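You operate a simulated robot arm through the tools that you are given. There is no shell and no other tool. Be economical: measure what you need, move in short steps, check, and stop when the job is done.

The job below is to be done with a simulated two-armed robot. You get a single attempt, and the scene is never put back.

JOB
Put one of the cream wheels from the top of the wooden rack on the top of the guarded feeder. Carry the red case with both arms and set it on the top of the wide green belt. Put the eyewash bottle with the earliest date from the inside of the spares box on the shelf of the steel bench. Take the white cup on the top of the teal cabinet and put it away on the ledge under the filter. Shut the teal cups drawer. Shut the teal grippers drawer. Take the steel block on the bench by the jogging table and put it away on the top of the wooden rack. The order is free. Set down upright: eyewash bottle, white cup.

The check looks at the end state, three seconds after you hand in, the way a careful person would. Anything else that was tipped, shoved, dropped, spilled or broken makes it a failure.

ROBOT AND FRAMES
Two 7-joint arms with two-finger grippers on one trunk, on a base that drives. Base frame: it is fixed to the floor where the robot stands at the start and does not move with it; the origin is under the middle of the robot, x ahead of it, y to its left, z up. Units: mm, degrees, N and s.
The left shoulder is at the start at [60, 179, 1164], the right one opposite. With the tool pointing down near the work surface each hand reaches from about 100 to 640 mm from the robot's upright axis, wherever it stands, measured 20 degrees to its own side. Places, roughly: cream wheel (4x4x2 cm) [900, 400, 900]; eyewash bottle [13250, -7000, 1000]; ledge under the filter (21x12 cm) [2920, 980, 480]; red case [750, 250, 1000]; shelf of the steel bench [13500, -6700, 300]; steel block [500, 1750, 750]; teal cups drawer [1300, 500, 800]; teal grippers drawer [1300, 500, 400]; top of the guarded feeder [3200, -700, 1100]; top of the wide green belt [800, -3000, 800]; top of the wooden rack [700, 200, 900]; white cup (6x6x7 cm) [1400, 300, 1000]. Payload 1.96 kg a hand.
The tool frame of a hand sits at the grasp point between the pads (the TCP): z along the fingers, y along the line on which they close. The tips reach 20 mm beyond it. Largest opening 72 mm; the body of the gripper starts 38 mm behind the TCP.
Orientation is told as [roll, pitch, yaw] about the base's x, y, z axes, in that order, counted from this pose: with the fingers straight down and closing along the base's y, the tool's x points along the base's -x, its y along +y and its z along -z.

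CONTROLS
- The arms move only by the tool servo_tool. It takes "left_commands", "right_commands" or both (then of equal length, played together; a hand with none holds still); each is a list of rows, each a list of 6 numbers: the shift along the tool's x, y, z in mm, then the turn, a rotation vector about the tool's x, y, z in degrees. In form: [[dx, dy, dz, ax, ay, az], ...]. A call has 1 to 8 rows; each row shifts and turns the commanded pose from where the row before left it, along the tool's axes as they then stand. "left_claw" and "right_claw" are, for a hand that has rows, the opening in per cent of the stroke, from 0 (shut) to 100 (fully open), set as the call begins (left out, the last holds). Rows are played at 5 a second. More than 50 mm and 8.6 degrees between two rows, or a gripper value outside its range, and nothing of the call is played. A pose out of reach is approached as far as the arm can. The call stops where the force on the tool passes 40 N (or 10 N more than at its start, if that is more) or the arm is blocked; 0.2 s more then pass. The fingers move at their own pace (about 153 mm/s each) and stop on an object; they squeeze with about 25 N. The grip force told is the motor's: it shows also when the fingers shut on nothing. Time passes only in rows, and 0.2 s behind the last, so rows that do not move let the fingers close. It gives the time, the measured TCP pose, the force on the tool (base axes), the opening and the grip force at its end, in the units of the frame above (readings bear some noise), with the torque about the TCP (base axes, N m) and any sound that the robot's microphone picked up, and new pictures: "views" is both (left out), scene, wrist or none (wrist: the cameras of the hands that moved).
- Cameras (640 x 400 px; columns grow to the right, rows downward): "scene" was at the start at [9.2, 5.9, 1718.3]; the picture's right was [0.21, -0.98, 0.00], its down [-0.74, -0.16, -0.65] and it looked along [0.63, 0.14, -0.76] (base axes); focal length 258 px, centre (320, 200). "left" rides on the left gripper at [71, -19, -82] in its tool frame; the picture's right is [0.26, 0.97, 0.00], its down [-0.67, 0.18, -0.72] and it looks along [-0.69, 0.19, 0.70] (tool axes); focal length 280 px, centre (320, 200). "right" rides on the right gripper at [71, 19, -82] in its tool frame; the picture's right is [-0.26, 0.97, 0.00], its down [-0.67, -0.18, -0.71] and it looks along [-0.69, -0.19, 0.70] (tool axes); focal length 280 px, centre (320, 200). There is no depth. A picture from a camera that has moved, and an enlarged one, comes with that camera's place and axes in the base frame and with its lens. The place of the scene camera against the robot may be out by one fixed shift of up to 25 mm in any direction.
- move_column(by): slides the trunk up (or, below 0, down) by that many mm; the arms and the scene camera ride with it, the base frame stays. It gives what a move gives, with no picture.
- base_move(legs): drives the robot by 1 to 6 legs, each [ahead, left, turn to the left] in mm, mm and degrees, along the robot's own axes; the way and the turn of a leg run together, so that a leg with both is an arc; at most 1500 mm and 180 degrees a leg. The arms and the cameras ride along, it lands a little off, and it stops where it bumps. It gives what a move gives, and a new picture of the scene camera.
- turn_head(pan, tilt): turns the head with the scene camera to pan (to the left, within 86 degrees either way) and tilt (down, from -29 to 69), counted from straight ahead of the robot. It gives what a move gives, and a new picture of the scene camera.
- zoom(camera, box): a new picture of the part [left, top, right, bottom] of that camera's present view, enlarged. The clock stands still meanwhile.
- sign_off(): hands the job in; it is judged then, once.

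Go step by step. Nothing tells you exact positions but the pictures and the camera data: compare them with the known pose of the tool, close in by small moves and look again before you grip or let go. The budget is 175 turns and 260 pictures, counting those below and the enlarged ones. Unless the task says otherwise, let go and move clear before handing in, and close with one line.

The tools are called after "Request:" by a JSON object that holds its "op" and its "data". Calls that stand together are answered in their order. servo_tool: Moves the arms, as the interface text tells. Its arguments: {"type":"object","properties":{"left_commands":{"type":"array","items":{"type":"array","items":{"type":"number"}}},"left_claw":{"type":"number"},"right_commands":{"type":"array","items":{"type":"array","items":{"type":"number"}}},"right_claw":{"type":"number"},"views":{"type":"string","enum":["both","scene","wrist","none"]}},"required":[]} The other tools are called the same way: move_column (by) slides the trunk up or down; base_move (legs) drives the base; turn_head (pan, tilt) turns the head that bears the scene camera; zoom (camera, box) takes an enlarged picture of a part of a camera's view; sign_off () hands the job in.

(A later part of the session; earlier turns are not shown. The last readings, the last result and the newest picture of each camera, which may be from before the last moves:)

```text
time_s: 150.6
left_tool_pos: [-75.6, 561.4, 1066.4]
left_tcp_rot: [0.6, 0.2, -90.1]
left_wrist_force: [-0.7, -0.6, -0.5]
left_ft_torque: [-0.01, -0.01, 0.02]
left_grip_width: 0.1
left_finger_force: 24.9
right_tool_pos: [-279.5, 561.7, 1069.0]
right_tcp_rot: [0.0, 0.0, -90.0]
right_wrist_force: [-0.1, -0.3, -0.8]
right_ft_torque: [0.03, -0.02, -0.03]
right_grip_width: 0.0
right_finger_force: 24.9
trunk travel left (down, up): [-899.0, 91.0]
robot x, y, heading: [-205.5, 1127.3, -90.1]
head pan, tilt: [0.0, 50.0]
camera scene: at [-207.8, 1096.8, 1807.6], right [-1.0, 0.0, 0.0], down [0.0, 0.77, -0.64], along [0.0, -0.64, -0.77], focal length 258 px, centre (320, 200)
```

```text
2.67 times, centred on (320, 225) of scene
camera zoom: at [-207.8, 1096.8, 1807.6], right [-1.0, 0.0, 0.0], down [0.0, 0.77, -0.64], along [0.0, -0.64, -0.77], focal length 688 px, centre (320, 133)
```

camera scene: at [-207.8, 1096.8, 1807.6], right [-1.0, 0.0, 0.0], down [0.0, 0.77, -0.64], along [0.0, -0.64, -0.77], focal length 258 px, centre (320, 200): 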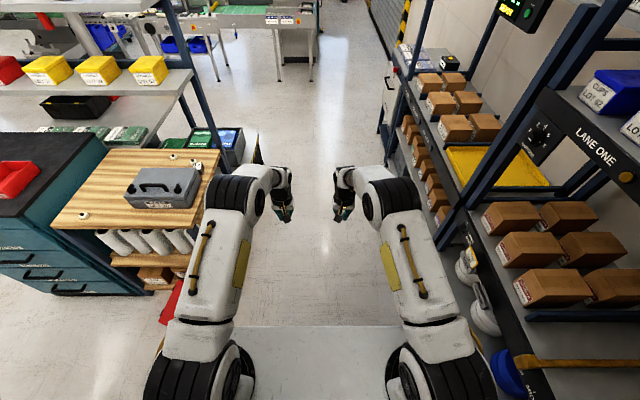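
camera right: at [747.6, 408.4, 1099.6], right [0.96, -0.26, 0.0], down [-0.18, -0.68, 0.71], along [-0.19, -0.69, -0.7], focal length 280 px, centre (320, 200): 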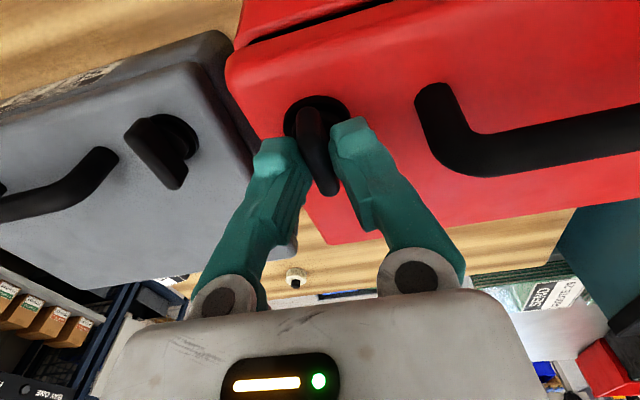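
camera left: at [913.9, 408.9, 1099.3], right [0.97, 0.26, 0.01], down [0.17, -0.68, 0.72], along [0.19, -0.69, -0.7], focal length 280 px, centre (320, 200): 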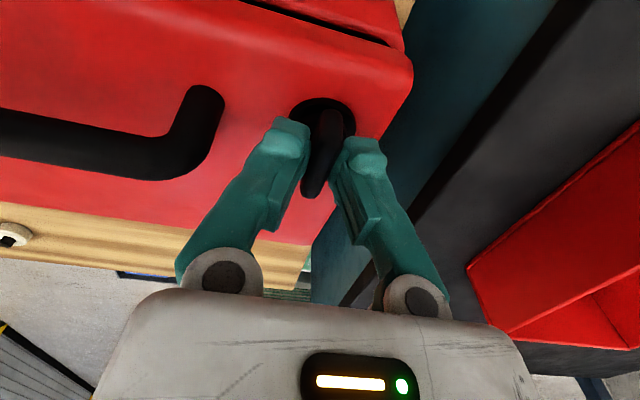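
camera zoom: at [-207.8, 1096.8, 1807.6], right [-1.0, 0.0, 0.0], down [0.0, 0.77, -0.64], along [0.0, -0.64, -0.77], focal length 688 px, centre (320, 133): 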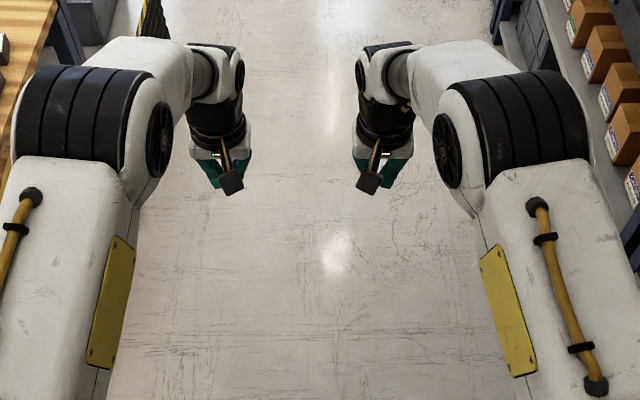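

The case slipped out and is on the floor near the rack. I'll find out how it lies before recovering it.

Request:
{"op": "turn_head", "data": {"pan": 45, "tilt": 55}}

Request:
{"op": "zoom", "data": {"camera": "scene", "box": [160, 40, 480, 240]}}

```text
time_s: 151.7
left_tool_pos: [-75.3, 561.9, 1068.2]
left_tcp_rot: [0.6, 0.1, -90.1]
left_wrist_force: [-0.3, -0.2, -0.3]
left_ft_torque: [0.0, 0.02, 0.02]
left_grip_width: 0.0
left_finger_force: 24.9
right_tool_pos: [-280.0, 560.5, 1068.0]
right_tcp_rot: [0.0, 0.1, -90.1]
right_wrist_force: [0.3, 0.1, -0.8]
right_ft_torque: [-0.02, 0.01, -0.01]
right_grip_width: 0.0
right_finger_force: 24.5
trunk travel left (down, up): [-899.0, 91.0]
robot x, y, heading: [-200.2, 1125.5, -89.6]
head pan, tilt: [45.0, 55.0]
camera scene: at [-157.2, 1122.8, 1801.1], right [-0.71, -0.71, 0.0], down [-0.58, 0.58, -0.57], along [0.41, -0.41, -0.82], focal length 258 px, centre (320, 200)
```

scene: 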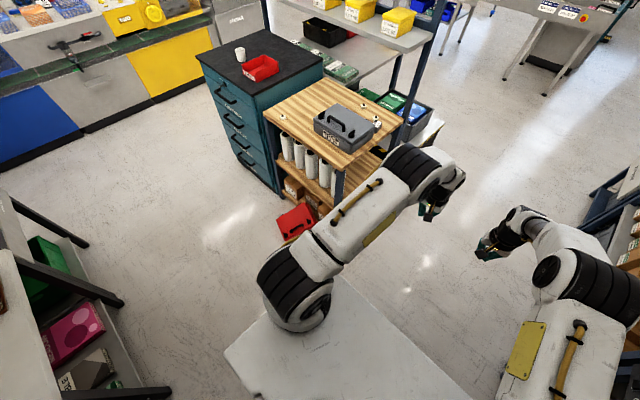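

```text
2.00 times, centred on (320, 140) of scene
camera zoom: at [-157.2, 1122.8, 1801.1], right [-0.71, -0.71, 0.0], down [-0.58, 0.58, -0.57], along [0.41, -0.41, -0.82], focal length 516 px, centre (320, 320)
```

zoom: 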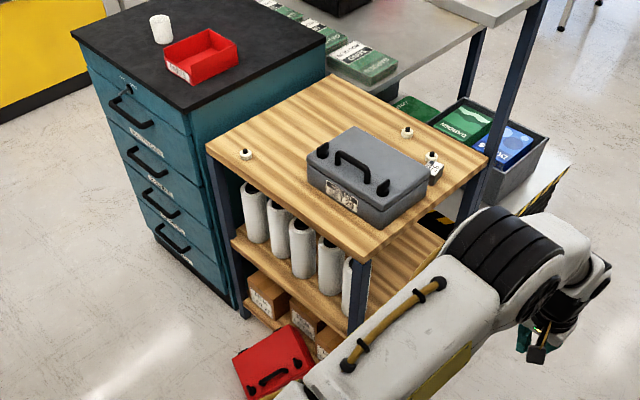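

Request:
{"op": "base_move", "data": {"legs": [[-30, 0, 0], [0, 920, 0]]}}

Request:
{"op": "turn_head", "data": {"pan": 0, "tilt": 65}}

Request:
{"op": "zoom", "data": {"camera": "scene", "box": [220, 100, 420, 240]}}

```text
time_s: 156.9
left_tool_pos: [833.1, 587.9, 1067.7]
left_tcp_rot: [0.5, 0.2, -90.3]
left_wrist_force: [0.1, -0.3, 0.2]
left_ft_torque: [0.0, 0.01, 0.0]
left_grip_width: 0.3
left_finger_force: 24.6
right_tool_pos: [630.0, 590.1, 1068.6]
right_tcp_rot: [-0.1, 0.2, -90.3]
right_wrist_force: [0.2, 0.0, 0.0]
right_ft_torque: [0.01, -0.02, 0.01]
right_grip_width: 0.0
right_finger_force: 25.3
trunk travel left (down, up): [-899.0, 91.0]
robot x, y, heading: [713.0, 1149.8, -90.3]
head pan, tilt: [45.0, 55.0]
camera scene: at [755.5, 1150.0, 1801.1], right [-0.71, -0.7, 0.0], down [-0.58, 0.58, -0.57], along [0.4, -0.41, -0.82], focal length 258 px, centre (320, 200)
```

scene: 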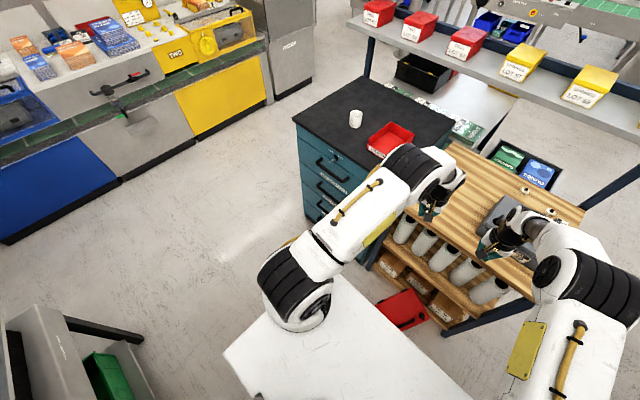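

```text
time_s: 158.0
left_tool_pos: [833.5, 588.3, 1067.9]
left_tcp_rot: [0.6, 0.1, -90.3]
left_wrist_force: [0.2, -0.1, -0.8]
left_ft_torque: [-0.02, 0.01, 0.0]
left_grip_width: 0.0
left_finger_force: 25.4
right_tool_pos: [630.6, 588.6, 1068.1]
right_tcp_rot: [0.0, 0.1, -90.3]
right_wrist_force: [-1.1, 0.3, 0.2]
right_ft_torque: [0.01, 0.02, -0.02]
right_grip_width: 0.0
right_finger_force: 25.1
trunk travel left (down, up): [-899.0, 91.0]
robot x, y, heading: [710.3, 1153.4, -90.4]
head pan, tilt: [0.0, 65.0]
camera scene: at [705.0, 1140.5, 1789.5], right [-1.0, 0.0, 0.0], down [0.0, 0.91, -0.42], along [0.0, -0.42, -0.91], focal length 258 px, centre (320, 200)
```

scene: 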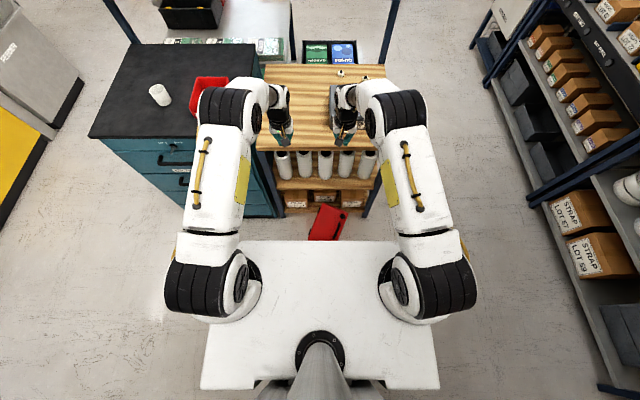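

```text
2.86 times, centred on (320, 170) of scene
camera zoom: at [705.0, 1140.5, 1789.5], right [-1.0, 0.0, 0.0], down [0.0, 0.91, -0.42], along [0.0, -0.42, -0.91], focal length 737 px, centre (320, 286)
```

zoom: 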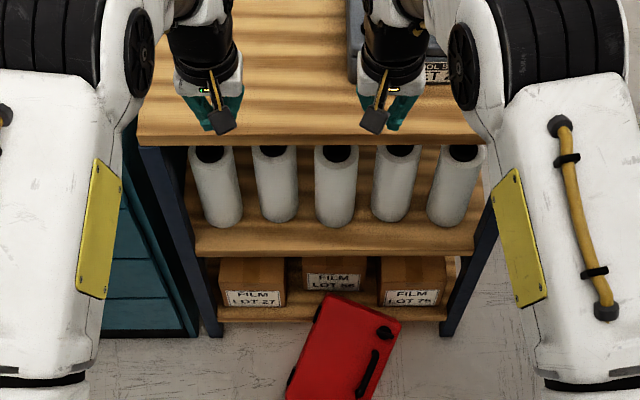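

The case lies flat on its base on the floor, turned about 65–70°. I'll stand on its handle side, facing about −22°, and look with the wrist cameras.

Request:
{"op": "base_move", "data": {"legs": [[0, -660, 0], [330, 0, 0], [0, 0, 68]]}}

Request:
{"op": "turn_head", "data": {"pan": 0, "tilt": 60}}

Request:
{"op": "servo_tool", "data": {"left_commands": [[0, 0, 0, 0, 0, 0]], "right_commands": [[0, 0, 0, 0, 0, 0]], "views": "wrist"}}

```text
time_s: 166.4
left_tool_pos: [620.4, 731.1, 1066.5]
left_tcp_rot: [0.7, 0.1, -22.4]
left_wrist_force: [1.2, -0.4, -0.7]
left_ft_torque: [-0.02, 0.01, -0.03]
left_grip_width: 0.0
left_finger_force: 24.9
right_tool_pos: [543.7, 541.9, 1067.9]
right_tcp_rot: [0.0, 0.0, -22.3]
right_wrist_force: [-0.5, 0.0, -0.4]
right_ft_torque: [0.0, -0.05, -0.03]
right_grip_width: 0.2
right_finger_force: 24.7
trunk travel left (down, up): [-899.0, 91.0]
robot x, y, heading: [53.1, 826.6, -22.2]
head pan, tilt: [0.0, 65.0]
camera scene: at [46.0, 817.6, 1789.4], right [-0.38, -0.93, 0.0], down [-0.84, 0.34, -0.42], along [0.39, -0.16, -0.91], focal length 258 px, centre (320, 200)
```

scene: 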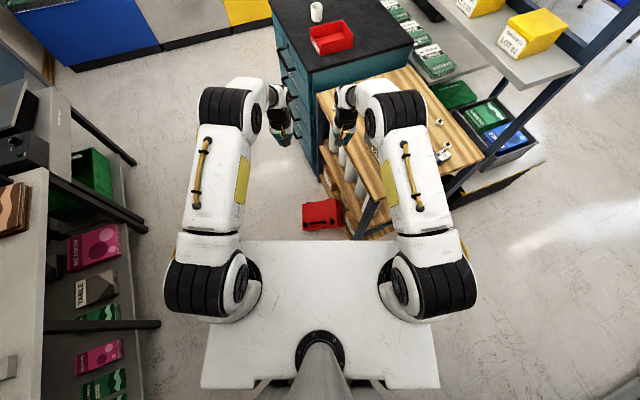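

```text
time_s: 167.1
left_tool_pos: [620.6, 730.1, 1066.6]
left_tcp_rot: [0.4, 0.0, -22.4]
left_wrist_force: [-0.3, 0.0, 0.2]
left_ft_torque: [0.03, -0.01, -0.01]
left_grip_width: 0.0
left_finger_force: 24.6
right_tool_pos: [543.4, 541.7, 1068.8]
right_tcp_rot: [0.0, 0.1, -22.3]
right_wrist_force: [-0.1, -0.3, 0.5]
right_ft_torque: [-0.02, 0.01, -0.03]
right_grip_width: 0.1
right_finger_force: 25.4
trunk travel left (down, up): [-899.0, 91.0]
robot x, y, heading: [49.9, 828.6, -22.4]
head pan, tilt: [0.0, 60.0]
camera scene: at [51.6, 815.6, 1795.0], right [-0.38, -0.93, 0.0], down [-0.8, 0.33, -0.5], along [0.46, -0.19, -0.87], focal length 258 px, centre (320, 200)
```

scene: 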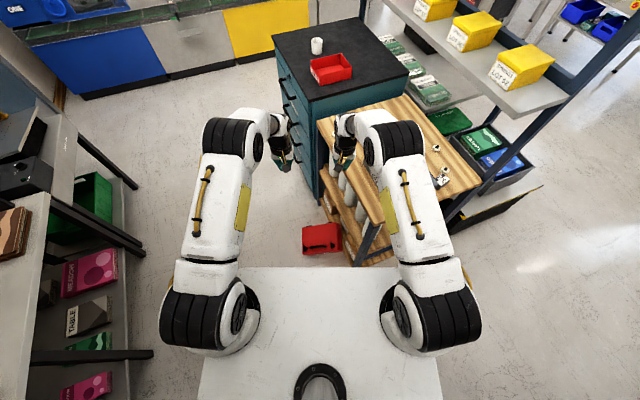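

```text
time_s: 167.5
left_tool_pos: [620.7, 729.7, 1068.3]
left_tcp_rot: [0.5, 0.0, -22.5]
left_wrist_force: [-0.2, 0.2, -0.4]
left_ft_torque: [0.03, 0.0, -0.01]
left_grip_width: 0.0
left_finger_force: 25.0
right_tool_pos: [542.6, 541.7, 1067.9]
right_tcp_rot: [0.0, 0.1, -22.4]
right_wrist_force: [0.0, -0.7, 1.2]
right_ft_torque: [-0.02, 0.0, 0.0]
right_grip_width: 0.0
right_finger_force: 25.5
trunk travel left (down, up): [-899.0, 91.0]
robot x, y, heading: [52.1, 827.5, -22.0]
head pan, tilt: [0.0, 60.0]
camera right: at [485.7, 586.3, 1150.1], right [0.61, 0.79, 0.0], down [0.56, -0.43, 0.71], along [0.57, -0.43, -0.7], focal length 280 px, centre (320, 200)
camera left: at [549.6, 739.1, 1149.5], right [0.13, 0.99, 0.01], down [0.69, -0.09, 0.72], along [0.71, -0.08, -0.7], focal length 280 px, centre (320, 200)
```

right: 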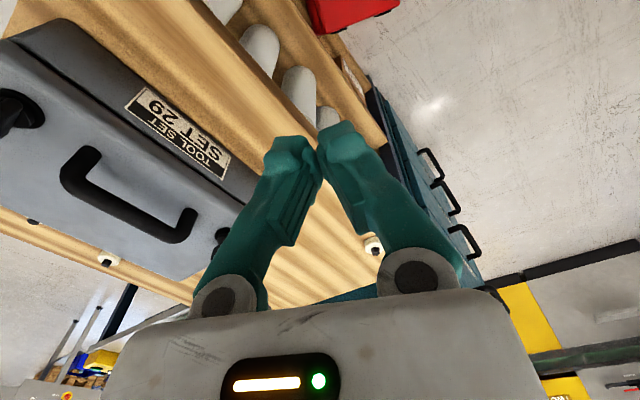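
left: 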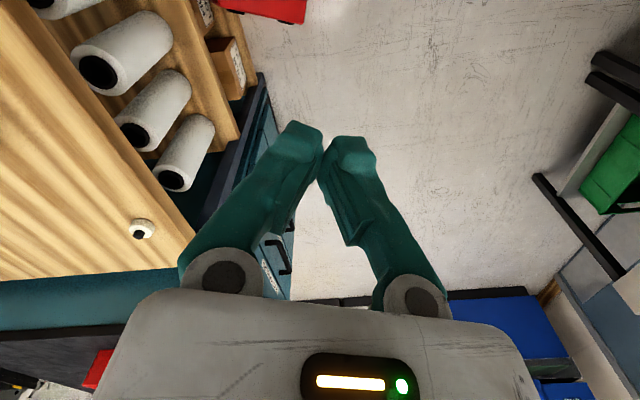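

Request:
{"op": "zoom", "data": {"camera": "scene", "box": [260, 190, 400, 280]}}

```text
4.44 times, centred on (330, 235) of scene
camera zoom: at [51.6, 815.4, 1795.0], right [-0.38, -0.93, 0.0], down [-0.8, 0.33, -0.5], along [0.46, -0.19, -0.87], focal length 1146 px, centre (276, 44)
```

zoom: 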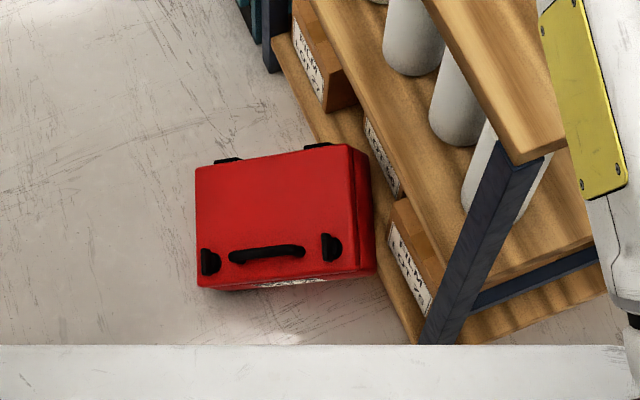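

Request:
{"op": "base_move", "data": {"legs": [[0, 0, 6.8], [30, -78, 0]]}}

Request:
{"op": "move_column", "data": {"by": -400}}

Request:
{"op": "servo_tool", "data": {"left_commands": [[0, 0, 0, 0, 0, 0], [0, 0, 0, 0, 0, 0]], "right_commands": [[0, 0, 0, 0, 0, 0], [0, 0, 0, 0, 0, 0]], "left_claw": 60, "right_claw": 60, "views": "both"}}

```text
time_s: 169.1
left_tool_pos: [635.4, 716.8, 1068.4]
left_tcp_rot: [0.6, 0.1, -15.6]
left_wrist_force: [0.6, 0.1, -0.5]
left_ft_torque: [0.0, -0.02, -0.02]
left_grip_width: 0.2
left_finger_force: 24.8
right_tool_pos: [580.9, 521.8, 1068.6]
right_tcp_rot: [-0.1, 0.1, -15.5]
right_wrist_force: [0.2, 0.4, 0.9]
right_ft_torque: [-0.02, -0.02, 0.01]
right_grip_width: 0.0
right_finger_force: 24.8
trunk travel left (down, up): [-899.0, 91.0]
robot x, y, heading: [57.5, 746.0, -15.4]
head pan, tilt: [0.0, 60.0]
camera scene: at [59.2, 735.8, 1795.0], right [-0.27, -0.96, 0.0], down [-0.83, 0.23, -0.5], along [0.48, -0.14, -0.87], focal length 258 px, centre (320, 200)
```

scene: 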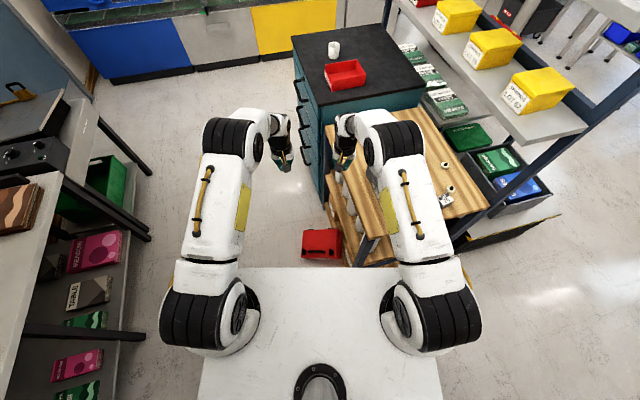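

```text
time_s: 173.0
left_tool_pos: [636.2, 714.5, 666.3]
left_tcp_rot: [0.7, 0.0, -15.6]
left_wrist_force: [-0.2, -0.2, -0.1]
left_ft_torque: [0.01, -0.03, 0.02]
left_grip_width: 0.1
left_finger_force: 25.5
right_tool_pos: [581.5, 518.8, 669.2]
right_tcp_rot: [-0.1, 0.0, -15.5]
right_wrist_force: [-0.5, 0.6, -0.4]
right_ft_torque: [-0.01, 0.02, -0.01]
right_grip_width: 0.2
right_finger_force: 24.6
trunk travel left (down, up): [-499.0, 491.0]
robot x, y, heading: [60.3, 746.1, -15.5]
head pan, tilt: [0.0, 60.0]
```

```text
time_s: 173.6
left_tool_pos: [636.7, 713.8, 668.0]
left_tcp_rot: [0.6, 0.1, -15.7]
left_wrist_force: [-0.1, -0.5, 0.3]
left_ft_torque: [0.04, 0.0, 0.0]
left_grip_width: 43.0
left_finger_force: 0.1
right_tool_pos: [581.7, 518.7, 669.1]
right_tcp_rot: [0.0, 0.1, -15.5]
right_wrist_force: [-0.6, 0.1, -0.5]
right_ft_torque: [0.01, 0.0, 0.02]
right_grip_width: 43.3
right_finger_force: 0.0
trunk travel left (down, up): [-499.0, 491.0]
robot x, y, heading: [60.1, 747.0, -15.5]
head pan, tilt: [0.0, 60.0]
camera scene: at [59.5, 732.9, 1395.0], right [-0.27, -0.96, 0.0], down [-0.83, 0.23, -0.5], along [0.48, -0.13, -0.87], focal length 258 px, centre (320, 200)
camera right: at [518.8, 556.0, 750.2], right [0.51, 0.86, 0.0], down [0.6, -0.36, 0.71], along [0.61, -0.36, -0.7], focal length 280 px, centre (320, 200)
camera left: at [564.3, 715.1, 749.5], right [0.01, 1.0, 0.01], down [0.7, -0.01, 0.72], along [0.72, 0.0, -0.7], focal length 280 px, centre (320, 200)
```

scene: 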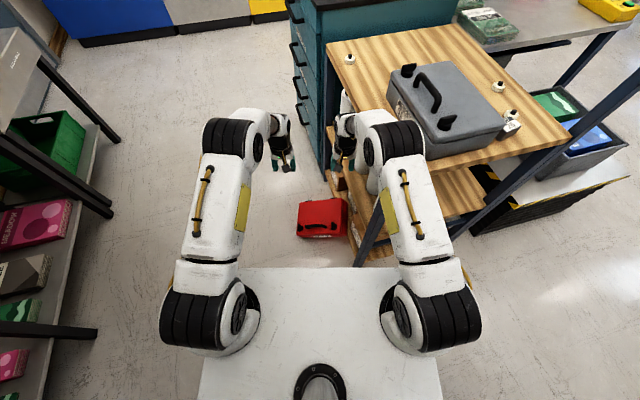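
right: 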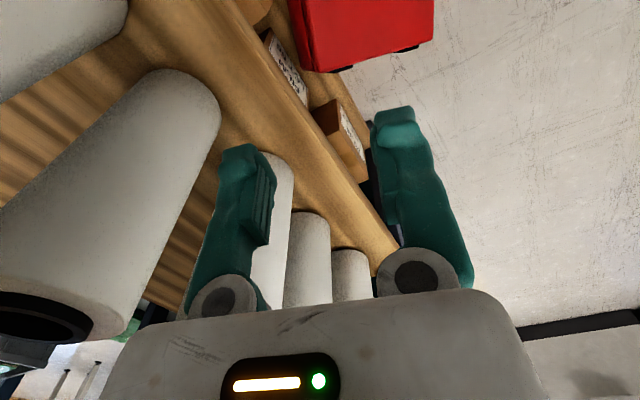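
left: 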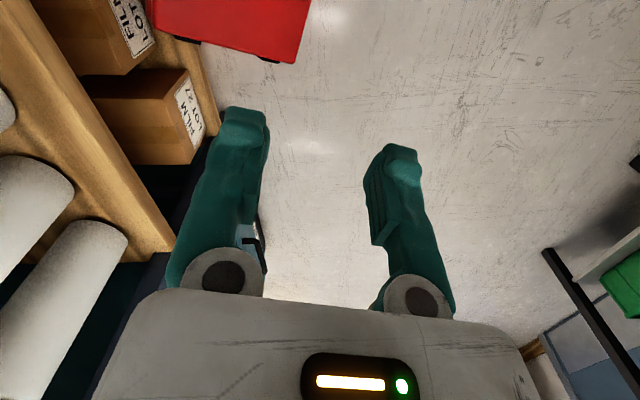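

Right lug is too near the rack's front edge (y≈468). I'll tuck the right hand back, grip the left lug with the left hand only, and draw the case sideways clear of the rack.

Request:
{"op": "servo_tool", "data": {"right_commands": [[40, 10, -20, 0, 0, 0], [40, 10, -20, 0, 0, 0], [40, 0, -25, 0, 0, 0], [40, 0, -25, 0, 0, 0], [30, 0, -30, 0, 0, 0]], "views": "none"}}

Request:
{"op": "move_column", "data": {"by": -340}}

Request:
{"op": "servo_tool", "data": {"left_commands": [[0, 0, 0, 0, 0, 0]], "views": "both"}}

```text
time_s: 174.8
left_tool_pos: [634.3, 714.8, 667.2]
left_tcp_rot: [0.6, 0.1, -15.7]
left_wrist_force: [0.1, 0.4, 0.7]
left_ft_torque: [0.0, -0.04, 0.0]
left_grip_width: 43.2
left_finger_force: 0.1
right_tool_pos: [402.9, 590.4, 790.1]
right_tcp_rot: [0.1, 0.0, -15.6]
right_wrist_force: [0.3, 0.5, 0.6]
right_ft_torque: [0.0, -0.02, 0.01]
right_grip_width: 43.3
right_finger_force: 0.1
trunk travel left (down, up): [-499.0, 491.0]
robot x, y, heading: [59.4, 745.6, -15.7]
head pan, tilt: [0.0, 60.0]
```

```text
time_s: 178.1
left_tool_pos: [636.3, 715.3, 327.9]
left_tcp_rot: [0.5, 0.2, -15.7]
left_wrist_force: [-0.2, 0.0, -0.6]
left_ft_torque: [0.01, 0.03, 0.0]
left_grip_width: 43.2
left_finger_force: 0.1
right_tool_pos: [402.1, 589.6, 449.7]
right_tcp_rot: [0.0, 0.2, -15.4]
right_wrist_force: [0.5, -0.4, -0.3]
right_ft_torque: [0.04, 0.04, -0.01]
right_grip_width: 43.3
right_finger_force: 0.0
trunk travel left (down, up): [-159.0, 831.0]
robot x, y, heading: [61.2, 745.2, -15.6]
head pan, tilt: [0.0, 60.0]
```

```text
time_s: 178.5
left_tool_pos: [635.5, 715.6, 327.2]
left_tcp_rot: [0.6, 0.1, -15.6]
left_wrist_force: [0.1, -0.2, 0.0]
left_ft_torque: [-0.02, 0.04, -0.01]
left_grip_width: 43.2
left_finger_force: 0.0
right_tool_pos: [402.8, 588.3, 449.5]
right_tcp_rot: [0.0, 0.2, -15.5]
right_wrist_force: [1.2, 0.8, -0.2]
right_ft_torque: [0.02, -0.01, 0.01]
right_grip_width: 43.2
right_finger_force: 0.1
trunk travel left (down, up): [-159.0, 831.0]
robot x, y, heading: [58.8, 745.5, -15.3]
head pan, tilt: [0.0, 60.0]
camera scene: at [59.3, 732.9, 1055.0], right [-0.27, -0.96, 0.0], down [-0.83, 0.23, -0.5], along [0.48, -0.13, -0.87], focal length 258 px, centre (320, 200)
camera left: at [564.2, 715.1, 409.5], right [0.01, 1.0, 0.01], down [0.7, -0.01, 0.72], along [0.72, 0.0, -0.7], focal length 280 px, centre (320, 200)
```

scene: 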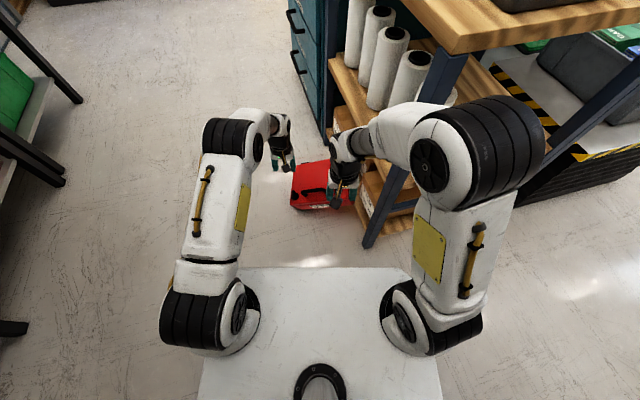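
left: 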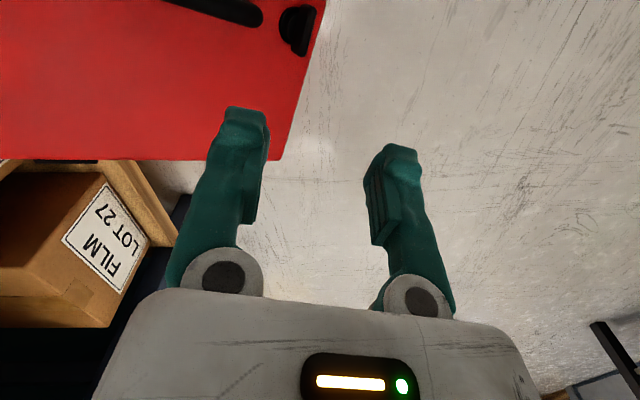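

Request:
{"op": "servo_tool", "data": {"left_commands": [[-7, -12, 25, 0, 0, 0], [-7, -12, 25, 0, 0, 0], [0, 0, 0, 0, 0, 0]], "views": "none"}}

Request:
{"op": "move_column", "data": {"by": -100}}

Request:
{"op": "servo_tool", "data": {"left_commands": [[0, 0, 0, 0, 0, 0]], "views": "wrist"}}

```text
time_s: 179.3
left_tool_pos: [641.5, 689.2, 277.0]
left_tcp_rot: [0.7, 0.1, -15.5]
left_wrist_force: [0.2, 0.3, -0.8]
left_ft_torque: [-0.02, 0.01, 0.02]
left_grip_width: 43.5
left_finger_force: 0.0
right_tool_pos: [402.7, 590.0, 450.1]
right_tcp_rot: [-0.1, 0.2, -15.5]
right_wrist_force: [-0.6, 0.5, -0.9]
right_ft_torque: [-0.01, 0.01, 0.02]
right_grip_width: 43.2
right_finger_force: 0.1
trunk travel left (down, up): [-159.0, 831.0]
robot x, y, heading: [54.8, 746.4, -15.4]
head pan, tilt: [0.0, 60.0]
```

```text
time_s: 180.6
left_tool_pos: [641.7, 688.2, 177.4]
left_tcp_rot: [0.5, 0.1, -15.6]
left_wrist_force: [7.0, -1.5, 2.1]
left_ft_torque: [-0.11, -0.09, 0.21]
left_grip_width: 43.3
left_finger_force: 0.0
right_tool_pos: [403.3, 590.0, 350.2]
right_tcp_rot: [-0.1, 0.1, -15.5]
right_wrist_force: [0.5, -0.8, -0.7]
right_ft_torque: [-0.02, 0.04, -0.01]
right_grip_width: 43.1
right_finger_force: 0.0
trunk travel left (down, up): [-59.0, 931.0]
robot x, y, heading: [59.9, 745.6, -15.6]
head pan, tilt: [0.0, 60.0]
```

```text
time_s: 181.0
left_tool_pos: [642.7, 690.1, 177.7]
left_tcp_rot: [0.5, -0.1, -15.6]
left_wrist_force: [9.1, -1.1, 1.7]
left_ft_torque: [-0.11, -0.12, 0.29]
left_grip_width: 42.9
left_finger_force: 0.0
right_tool_pos: [404.0, 589.5, 349.6]
right_tcp_rot: [0.1, 0.0, -15.6]
right_wrist_force: [0.1, -0.2, -0.3]
right_ft_torque: [-0.01, 0.0, 0.0]
right_grip_width: 43.4
right_finger_force: 0.0
trunk travel left (down, up): [-59.0, 931.0]
robot x, y, heading: [57.8, 746.3, -15.8]
head pan, tilt: [0.0, 60.0]
camera left: at [570.3, 688.8, 260.2], right [0.01, 1.0, 0.01], down [0.7, -0.01, 0.72], along [0.72, 0.0, -0.7], focal length 280 px, centre (320, 200)
```

left: 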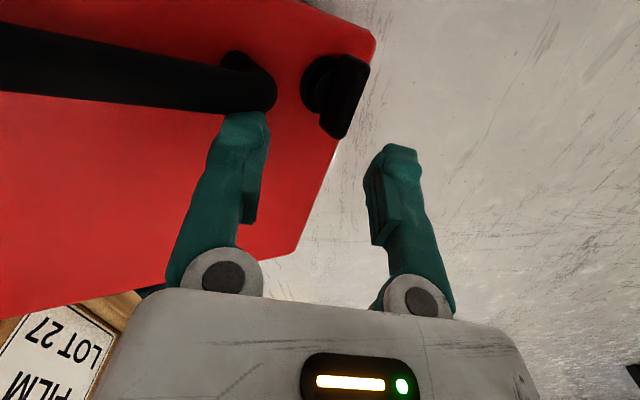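

The case's far end is propped on the bottom shelf, so it leans ~16°. I'll rise, tilt the hand to match and approach the lug.

Request:
{"op": "servo_tool", "data": {"left_commands": [[0, 0, -30, 0, 0, 0], [0, 8, 0, 8, 0, 0], [0, 0, 0, 8, 0, 0], [0, 0, 0, 0, 0, 0]], "views": "wrist"}}

```text
time_s: 182.0
left_tool_pos: [643.4, 697.9, 208.0]
left_tcp_rot: [-15.6, 0.1, -15.6]
left_wrist_force: [-0.5, 0.4, -0.3]
left_ft_torque: [0.02, 0.02, 0.01]
left_grip_width: 43.0
left_finger_force: 0.0
right_tool_pos: [403.8, 588.7, 350.9]
right_tcp_rot: [-0.1, 0.1, -15.4]
right_wrist_force: [0.3, -0.4, 0.4]
right_ft_torque: [0.0, -0.02, 0.0]
right_grip_width: 43.3
right_finger_force: 0.1
trunk travel left (down, up): [-59.0, 931.0]
robot x, y, heading: [60.2, 746.4, -15.8]
head pan, tilt: [0.0, 60.0]
camera left: at [578.3, 719.2, 292.6], right [0.0, 0.97, -0.26], down [0.75, 0.17, 0.64], along [0.66, -0.19, -0.72], focal length 280 px, centre (320, 200)
```

left: 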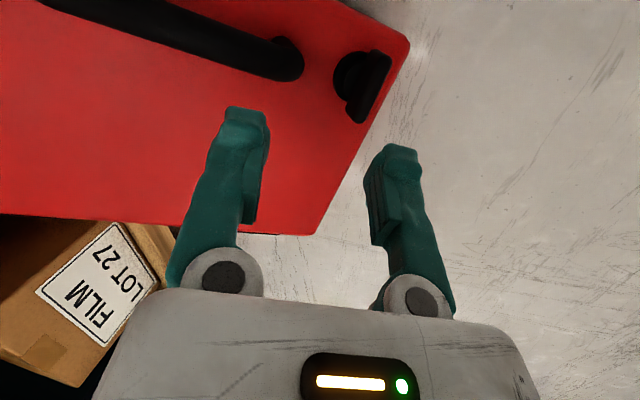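

Request:
{"op": "servo_tool", "data": {"left_commands": [[-5, 11, 0, 8, 0, 0], [0, 11, 0, 0, 0, 8], [0, 0, 20, 0, 0, 0], [0, 0, 0, 0, 0, 0]], "views": "wrist"}}

```text
time_s: 183.0
left_tool_pos: [651.3, 707.7, 181.6]
left_tcp_rot: [-23.2, -3.1, -23.0]
left_wrist_force: [-0.5, 0.0, 0.6]
left_ft_torque: [-0.02, 0.0, 0.01]
left_grip_width: 43.3
left_finger_force: 0.2
right_tool_pos: [402.9, 589.8, 351.0]
right_tcp_rot: [0.0, 0.1, -15.5]
right_wrist_force: [-0.8, -0.9, -0.2]
right_ft_torque: [-0.02, -0.01, -0.01]
right_grip_width: 43.4
right_finger_force: 0.2
trunk travel left (down, up): [-59.0, 931.0]
robot x, y, heading: [56.9, 745.8, -15.4]
head pan, tilt: [0.0, 60.0]
camera left: at [590.3, 750.9, 260.9], right [0.12, 0.91, -0.39], down [0.77, 0.16, 0.62], along [0.63, -0.38, -0.68], focal length 280 px, centre (320, 200)
```

left: 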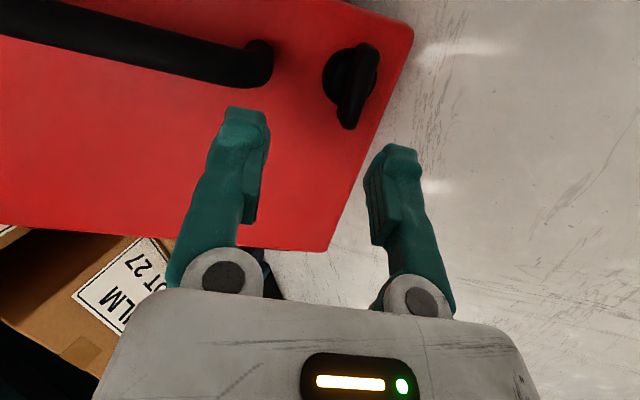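

Request:
{"op": "servo_tool", "data": {"left_commands": [[0, 16, 0, 0, 0, 0], [0, 0, 20, 0, 0, 0], [0, 0, 20, 0, 0, 0], [0, 0, 0, 0, 0, 0]], "views": "wrist"}}

```text
time_s: 184.0
left_tool_pos: [652.3, 706.6, 139.6]
left_tcp_rot: [-23.4, -2.9, -22.9]
left_wrist_force: [-0.4, -0.6, 0.7]
left_ft_torque: [0.01, 0.01, 0.0]
left_grip_width: 43.2
left_finger_force: 0.0
right_tool_pos: [402.8, 589.4, 349.1]
right_tcp_rot: [-0.1, 0.1, -15.5]
right_wrist_force: [0.8, 0.0, -0.2]
right_ft_torque: [0.0, 0.01, 0.01]
right_grip_width: 43.1
right_finger_force: 0.1
trunk travel left (down, up): [-59.0, 931.0]
robot x, y, heading: [61.3, 745.1, -15.5]
head pan, tilt: [0.0, 60.0]
camera left: at [591.5, 748.6, 218.5], right [0.12, 0.91, -0.39], down [0.77, 0.16, 0.62], along [0.63, -0.38, -0.68], focal length 280 px, centre (320, 200)
```

left: 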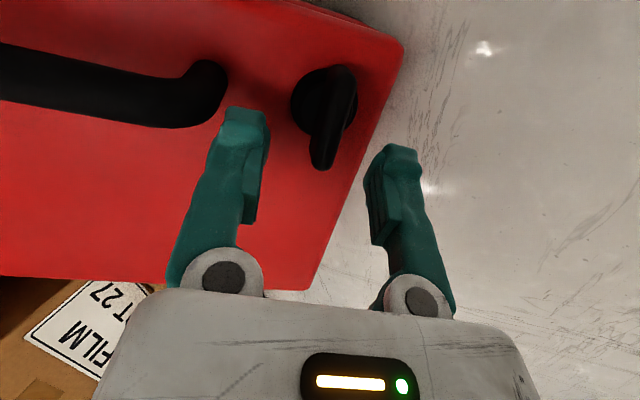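

Request:
{"op": "servo_tool", "data": {"left_commands": [[0, 1, 13, 0, 0, 0], [0, 0, 13, 0, 0, 0], [0, 0, 12, 0, 0, 0], [0, 0, 0, 0, 0, 0]], "views": "none"}}

Request:
{"op": "servo_tool", "data": {"left_commands": [[0, 0, 0, 0, 0, 0], [0, 0, 0, 0, 0, 0], [0, 0, 0, 0, 0, 0]], "left_claw": 0, "views": "wrist"}}

```text
time_s: 184.7
left_tool_pos: [655.1, 700.0, 118.7]
left_tcp_rot: [-23.0, -3.7, -22.4]
left_wrist_force: [-3.4, 10.9, 20.6]
left_ft_torque: [-0.65, 0.11, -0.28]
left_grip_width: 45.1
left_finger_force: 0.9
right_tool_pos: [404.4, 591.3, 350.9]
right_tcp_rot: [0.0, 0.0, -15.5]
right_wrist_force: [-0.9, -0.6, -0.7]
right_ft_torque: [0.01, -0.02, 0.01]
right_grip_width: 43.2
right_finger_force: 0.1
trunk travel left (down, up): [-59.0, 931.0]
robot x, y, heading: [61.0, 746.4, -15.5]
head pan, tilt: [0.0, 60.0]
stopped in row 3 (left hand): the force on the tool passed its limit at 52 N (the readings are from after the stop); the commanded pose is now the measured one
```

```text
time_s: 185.2
left_tool_pos: [659.8, 705.1, 121.1]
left_tcp_rot: [-22.7, -3.9, -22.1]
left_wrist_force: [-5.5, 15.3, 31.7]
left_ft_torque: [-0.56, 0.79, -0.35]
left_grip_width: 10.2
left_finger_force: 25.2
right_tool_pos: [401.8, 590.8, 350.9]
right_tcp_rot: [0.1, -0.1, -15.3]
right_wrist_force: [0.2, -0.5, 0.5]
right_ft_torque: [0.01, -0.01, -0.02]
right_grip_width: 43.1
right_finger_force: 0.1
trunk travel left (down, up): [-59.0, 931.0]
robot x, y, heading: [58.4, 747.1, -15.1]
head pan, tilt: [0.0, 60.0]
stopped in row 2 (left hand): the force on the tool passed its limit at 55 N (the readings are from after the stop); the commanded pose is now the measured one
camera left: at [595.5, 746.8, 200.4], right [0.12, 0.91, -0.39], down [0.75, 0.17, 0.63], along [0.65, -0.37, -0.67], focal length 280 px, centre (320, 200)
```

left: 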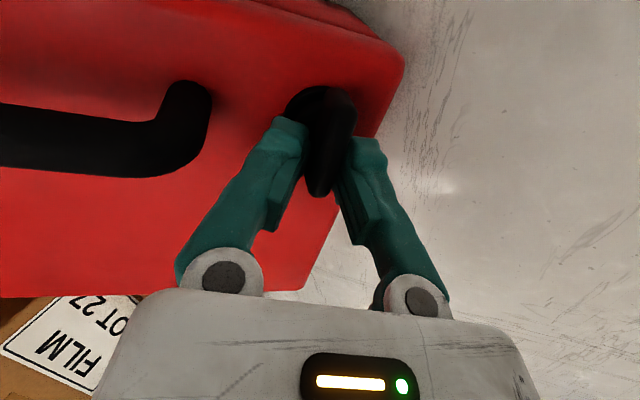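

Request:
{"op": "servo_tool", "data": {"left_commands": [[0, 0, -4, 0, 0, 0], [0, 0, -4, 0, 0, 0], [0, 0, 0, 0, 0, 0]], "views": "none"}}

Request:
{"op": "base_move", "data": {"legs": [[0, 130, 0]]}}

Request:
{"op": "servo_tool", "data": {"left_commands": [[0, 0, 0, 0, 0, 0]], "views": "wrist"}}

```text
time_s: 186.0
left_tool_pos: [655.6, 704.6, 124.2]
left_tcp_rot: [-22.9, -3.5, -22.5]
left_wrist_force: [-1.2, -4.1, 0.8]
left_ft_torque: [-0.13, 0.05, -0.01]
left_grip_width: 9.5
left_finger_force: 25.0
right_tool_pos: [405.2, 589.7, 350.6]
right_tcp_rot: [0.1, 0.0, -15.4]
right_wrist_force: [0.1, 0.8, 0.4]
right_ft_torque: [-0.02, 0.03, 0.0]
right_grip_width: 43.4
right_finger_force: 0.0
trunk travel left (down, up): [-59.0, 931.0]
robot x, y, heading: [60.0, 747.8, -15.5]
head pan, tilt: [0.0, 60.0]
```

```text
time_s: 187.3
left_tool_pos: [693.4, 833.8, 124.4]
left_tcp_rot: [-22.8, -3.5, -22.3]
left_wrist_force: [-1.8, -1.5, -0.8]
left_ft_torque: [0.42, 0.25, 0.05]
left_grip_width: 11.2
left_finger_force: 25.2
right_tool_pos: [437.2, 715.9, 348.6]
right_tcp_rot: [0.0, 0.1, -15.5]
right_wrist_force: [0.0, -0.3, 0.4]
right_ft_torque: [0.04, 0.01, 0.0]
right_grip_width: 43.2
right_finger_force: 0.0
trunk travel left (down, up): [-59.0, 931.0]
robot x, y, heading: [98.8, 873.0, -15.6]
head pan, tilt: [0.0, 60.0]
camera scene: at [94.5, 858.9, 955.0], right [-0.27, -0.96, 0.0], down [-0.84, 0.23, -0.5], along [0.48, -0.13, -0.87], focal length 258 px, centre (320, 200)
```

scene: 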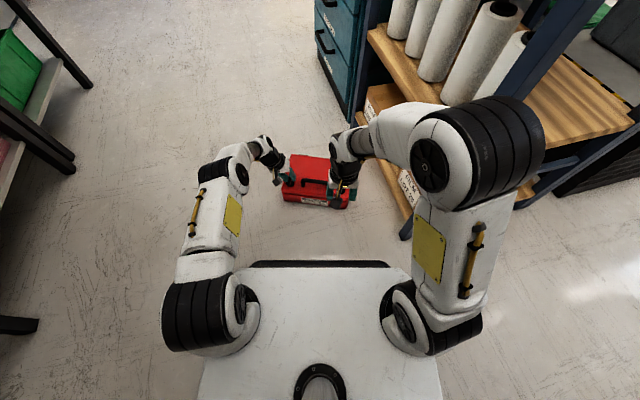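

```text
time_s: 187.7
left_tool_pos: [692.1, 833.6, 125.0]
left_tcp_rot: [-22.6, -3.5, -22.4]
left_wrist_force: [2.5, -1.8, 0.2]
left_ft_torque: [0.26, -0.13, 0.02]
left_grip_width: 11.4
left_finger_force: 24.8
right_tool_pos: [438.4, 716.0, 349.8]
right_tcp_rot: [0.0, 0.1, -15.4]
right_wrist_force: [0.7, -1.1, 0.6]
right_ft_torque: [-0.02, 0.0, -0.01]
right_grip_width: 43.2
right_finger_force: 0.1
trunk travel left (down, up): [-59.0, 931.0]
robot x, y, heading: [93.4, 870.9, -15.4]
head pan, tilt: [0.0, 60.0]
camera left: at [630.0, 874.8, 203.6], right [0.12, 0.91, -0.39], down [0.76, 0.17, 0.63], along [0.64, -0.37, -0.67], focal length 280 px, centre (320, 200)
```

left: 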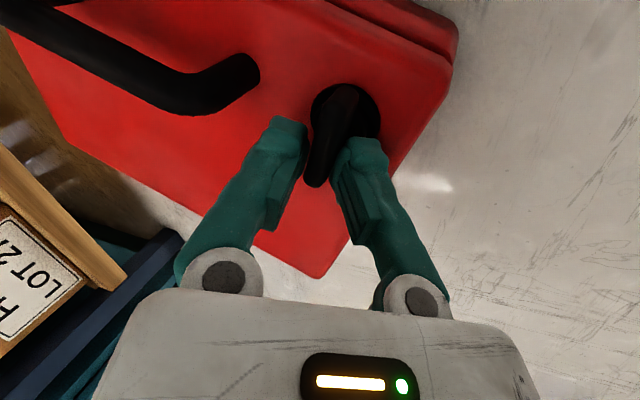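

Request:
{"op": "base_move", "data": {"legs": [[0, 160, 0]]}}

Request:
{"op": "servo_tool", "data": {"left_commands": [[0, 0, 0, 0, 0, 0], [0, 0, 0, 0, 0, 0], [0, 0, -25, 0, 0, 0], [0, 0, -30, 0, 0, 0], [0, 0, -30, 0, 0, 0], [0, 0, 0, -8, 0, 0], [0, 0, 0, -8, 0, 0], [0, 0, 0, -7, 0, 0]], "left_claw": 65, "views": "both"}}

```text
time_s: 189.1
left_tool_pos: [736.0, 989.3, 124.5]
left_tcp_rot: [-22.7, -3.6, -22.4]
left_wrist_force: [0.4, -0.8, 0.3]
left_ft_torque: [0.22, -0.12, 0.01]
left_grip_width: 11.1
left_finger_force: 25.1
right_tool_pos: [482.0, 872.7, 349.4]
right_tcp_rot: [0.0, 0.2, -15.5]
right_wrist_force: [0.6, -0.2, -0.4]
right_ft_torque: [-0.02, 0.01, -0.01]
right_grip_width: 42.9
right_finger_force: 0.1
trunk travel left (down, up): [-59.0, 931.0]
robot x, y, heading: [138.6, 1027.7, -15.4]
head pan, tilt: [0.0, 60.0]
camera scene: at [137.1, 1014.4, 955.0], right [-0.27, -0.96, 0.0], down [-0.84, 0.23, -0.5], along [0.48, -0.13, -0.87], focal length 258 px, centre (320, 200)
```

scene: 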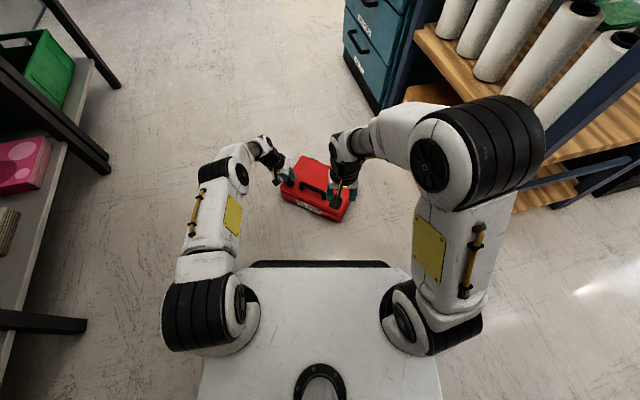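

```text
time_s: 190.9
left_tool_pos: [743.5, 1021.6, 203.1]
left_tcp_rot: [0.4, -3.6, -22.4]
left_wrist_force: [-0.3, -0.6, -0.1]
left_ft_torque: [0.0, -0.01, -0.02]
left_grip_width: 47.0
left_finger_force: 0.0
right_tool_pos: [480.6, 871.0, 350.2]
right_tcp_rot: [0.0, 0.0, -15.5]
right_wrist_force: [-0.8, 0.7, 0.1]
right_ft_torque: [0.0, 0.02, 0.01]
right_grip_width: 43.0
right_finger_force: 0.2
trunk travel left (down, up): [-59.0, 931.0]
robot x, y, heading: [132.7, 1026.3, -15.3]
head pan, tilt: [0.0, 60.0]
camera scene: at [136.8, 1014.6, 955.0], right [-0.27, -0.96, 0.0], down [-0.83, 0.23, -0.5], along [0.48, -0.13, -0.87], focal length 258 px, centre (320, 200)
camera left: at [668.2, 1031.7, 280.8], right [0.13, 0.99, -0.01], down [0.65, -0.08, 0.76], along [0.75, -0.1, -0.65], focal length 280 px, centre (320, 200)
```

scene: 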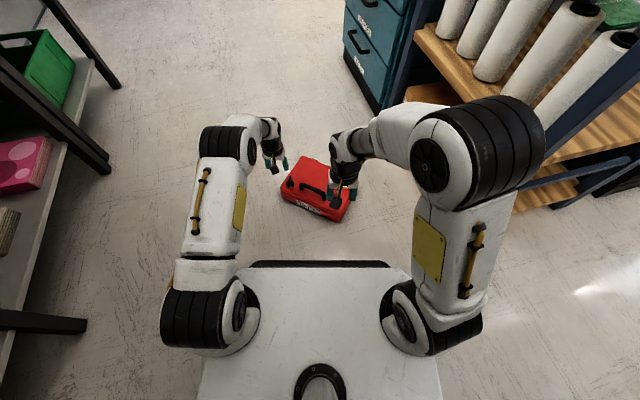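
left: 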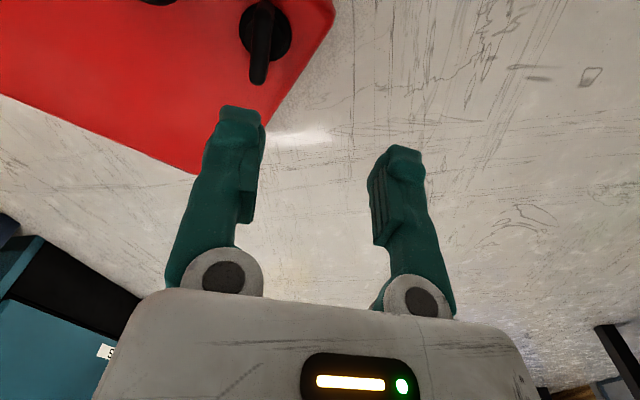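

Request:
{"op": "zoom", "data": {"camera": "scene", "box": [260, 140, 380, 230]}}

```text
4.44 times, centred on (320, 185) of scene
camera zoom: at [136.8, 1014.6, 955.0], right [-0.27, -0.96, 0.0], down [-0.83, 0.23, -0.5], along [0.48, -0.13, -0.87], focal length 1146 px, centre (320, 267)
```

zoom: 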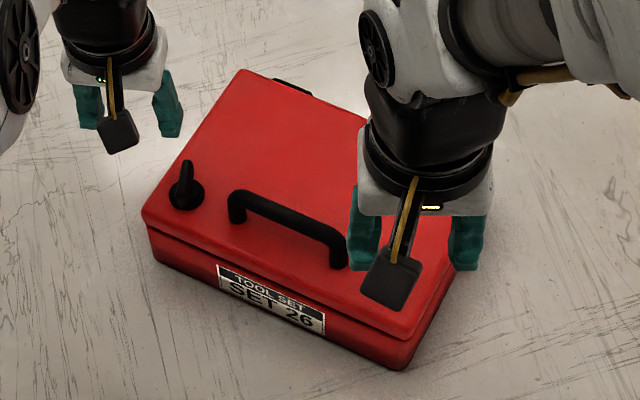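

Now flat on the floor, clear of the rack, lugs at about (727,987) and (587,841). I'll square the robot to it.

Request:
{"op": "base_move", "data": {"legs": [[0, 0, -28.3], [-83, 280, 0]]}}

Request:
{"op": "servo_tool", "data": {"left_commands": [[0, 0, 0, 0, 3.6, 0], [0, 0, 0, 0, 0, -7], [0, 0, 0, 0, 0, 0], [0, 0, 0, 0, 0, 0]], "right_commands": [[-40, 0, 25, 0, 0, 0], [-40, 0, 25, 0, 0, 0], [-40, 0, 25, 0, 0, 0], [-30, 0, 25, 0, 0, 0]], "views": "both"}}

```text
time_s: 194.3
left_tool_pos: [801.0, 995.1, 203.2]
left_tcp_rot: [0.4, -3.5, -50.6]
left_wrist_force: [0.6, 0.4, 0.4]
left_ft_torque: [-0.01, 0.02, 0.02]
left_grip_width: 46.8
left_finger_force: 0.0
right_tool_pos: [499.6, 987.3, 349.9]
right_tcp_rot: [0.0, 0.2, -43.6]
right_wrist_force: [-0.2, -0.8, 0.4]
right_ft_torque: [0.02, -0.01, 0.01]
right_grip_width: 43.2
right_finger_force: 0.1
trunk travel left (down, up): [-59.0, 931.0]
robot x, y, heading: [264.3, 1285.9, -43.7]
head pan, tilt: [0.0, 60.0]
camera scene: at [267.7, 1271.0, 955.0], right [-0.69, -0.72, 0.0], down [-0.63, 0.6, -0.5], along [0.36, -0.34, -0.87], focal length 258 px, centre (320, 200)
```

scene: 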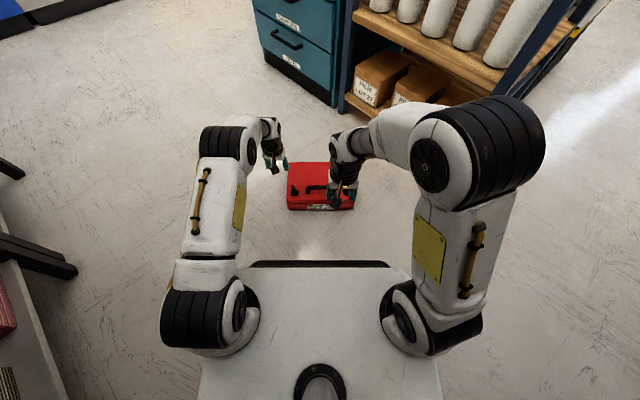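

```text
time_s: 195.3
left_tool_pos: [801.2, 994.1, 203.8]
left_tcp_rot: [0.4, 0.0, -43.5]
left_wrist_force: [-1.0, -0.4, -0.6]
left_ft_torque: [-0.04, 0.01, -0.04]
left_grip_width: 47.0
left_finger_force: 0.0
right_tool_pos: [607.6, 883.3, 250.9]
right_tcp_rot: [0.0, 0.1, -43.7]
right_wrist_force: [0.1, 0.3, -0.1]
right_ft_torque: [0.02, -0.01, -0.03]
right_grip_width: 43.2
right_finger_force: 0.1
trunk travel left (down, up): [-59.0, 931.0]
robot x, y, heading: [269.9, 1287.8, -43.6]
head pan, tilt: [0.0, 60.0]
camera scene: at [267.6, 1271.2, 955.0], right [-0.69, -0.72, 0.0], down [-0.63, 0.6, -0.5], along [0.36, -0.34, -0.87], focal length 258 px, centre (320, 200)
camera right: at [570.9, 945.6, 332.4], right [0.86, 0.52, 0.0], down [0.36, -0.6, 0.71], along [0.37, -0.61, -0.7], focal length 280 px, centre (320, 200)
camera left: at [738.4, 1029.2, 285.7], right [0.47, 0.88, 0.01], down [0.61, -0.33, 0.72], along [0.63, -0.34, -0.7], focal length 280 px, centre (320, 200)
```

scene: 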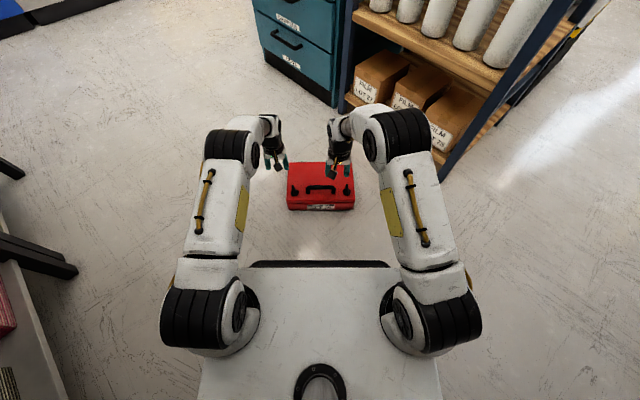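
right: 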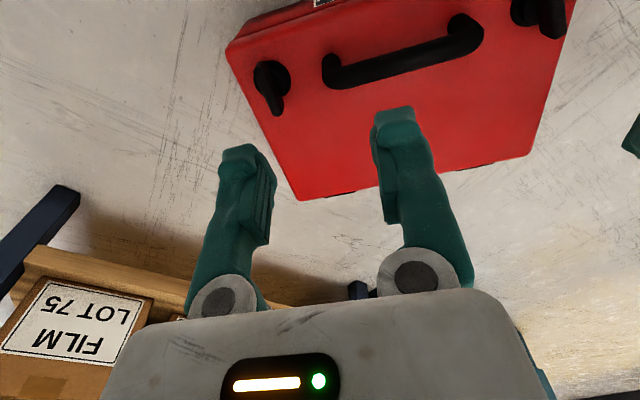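
left: 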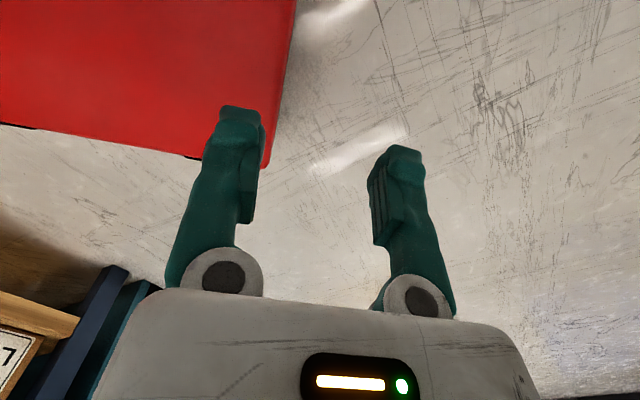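

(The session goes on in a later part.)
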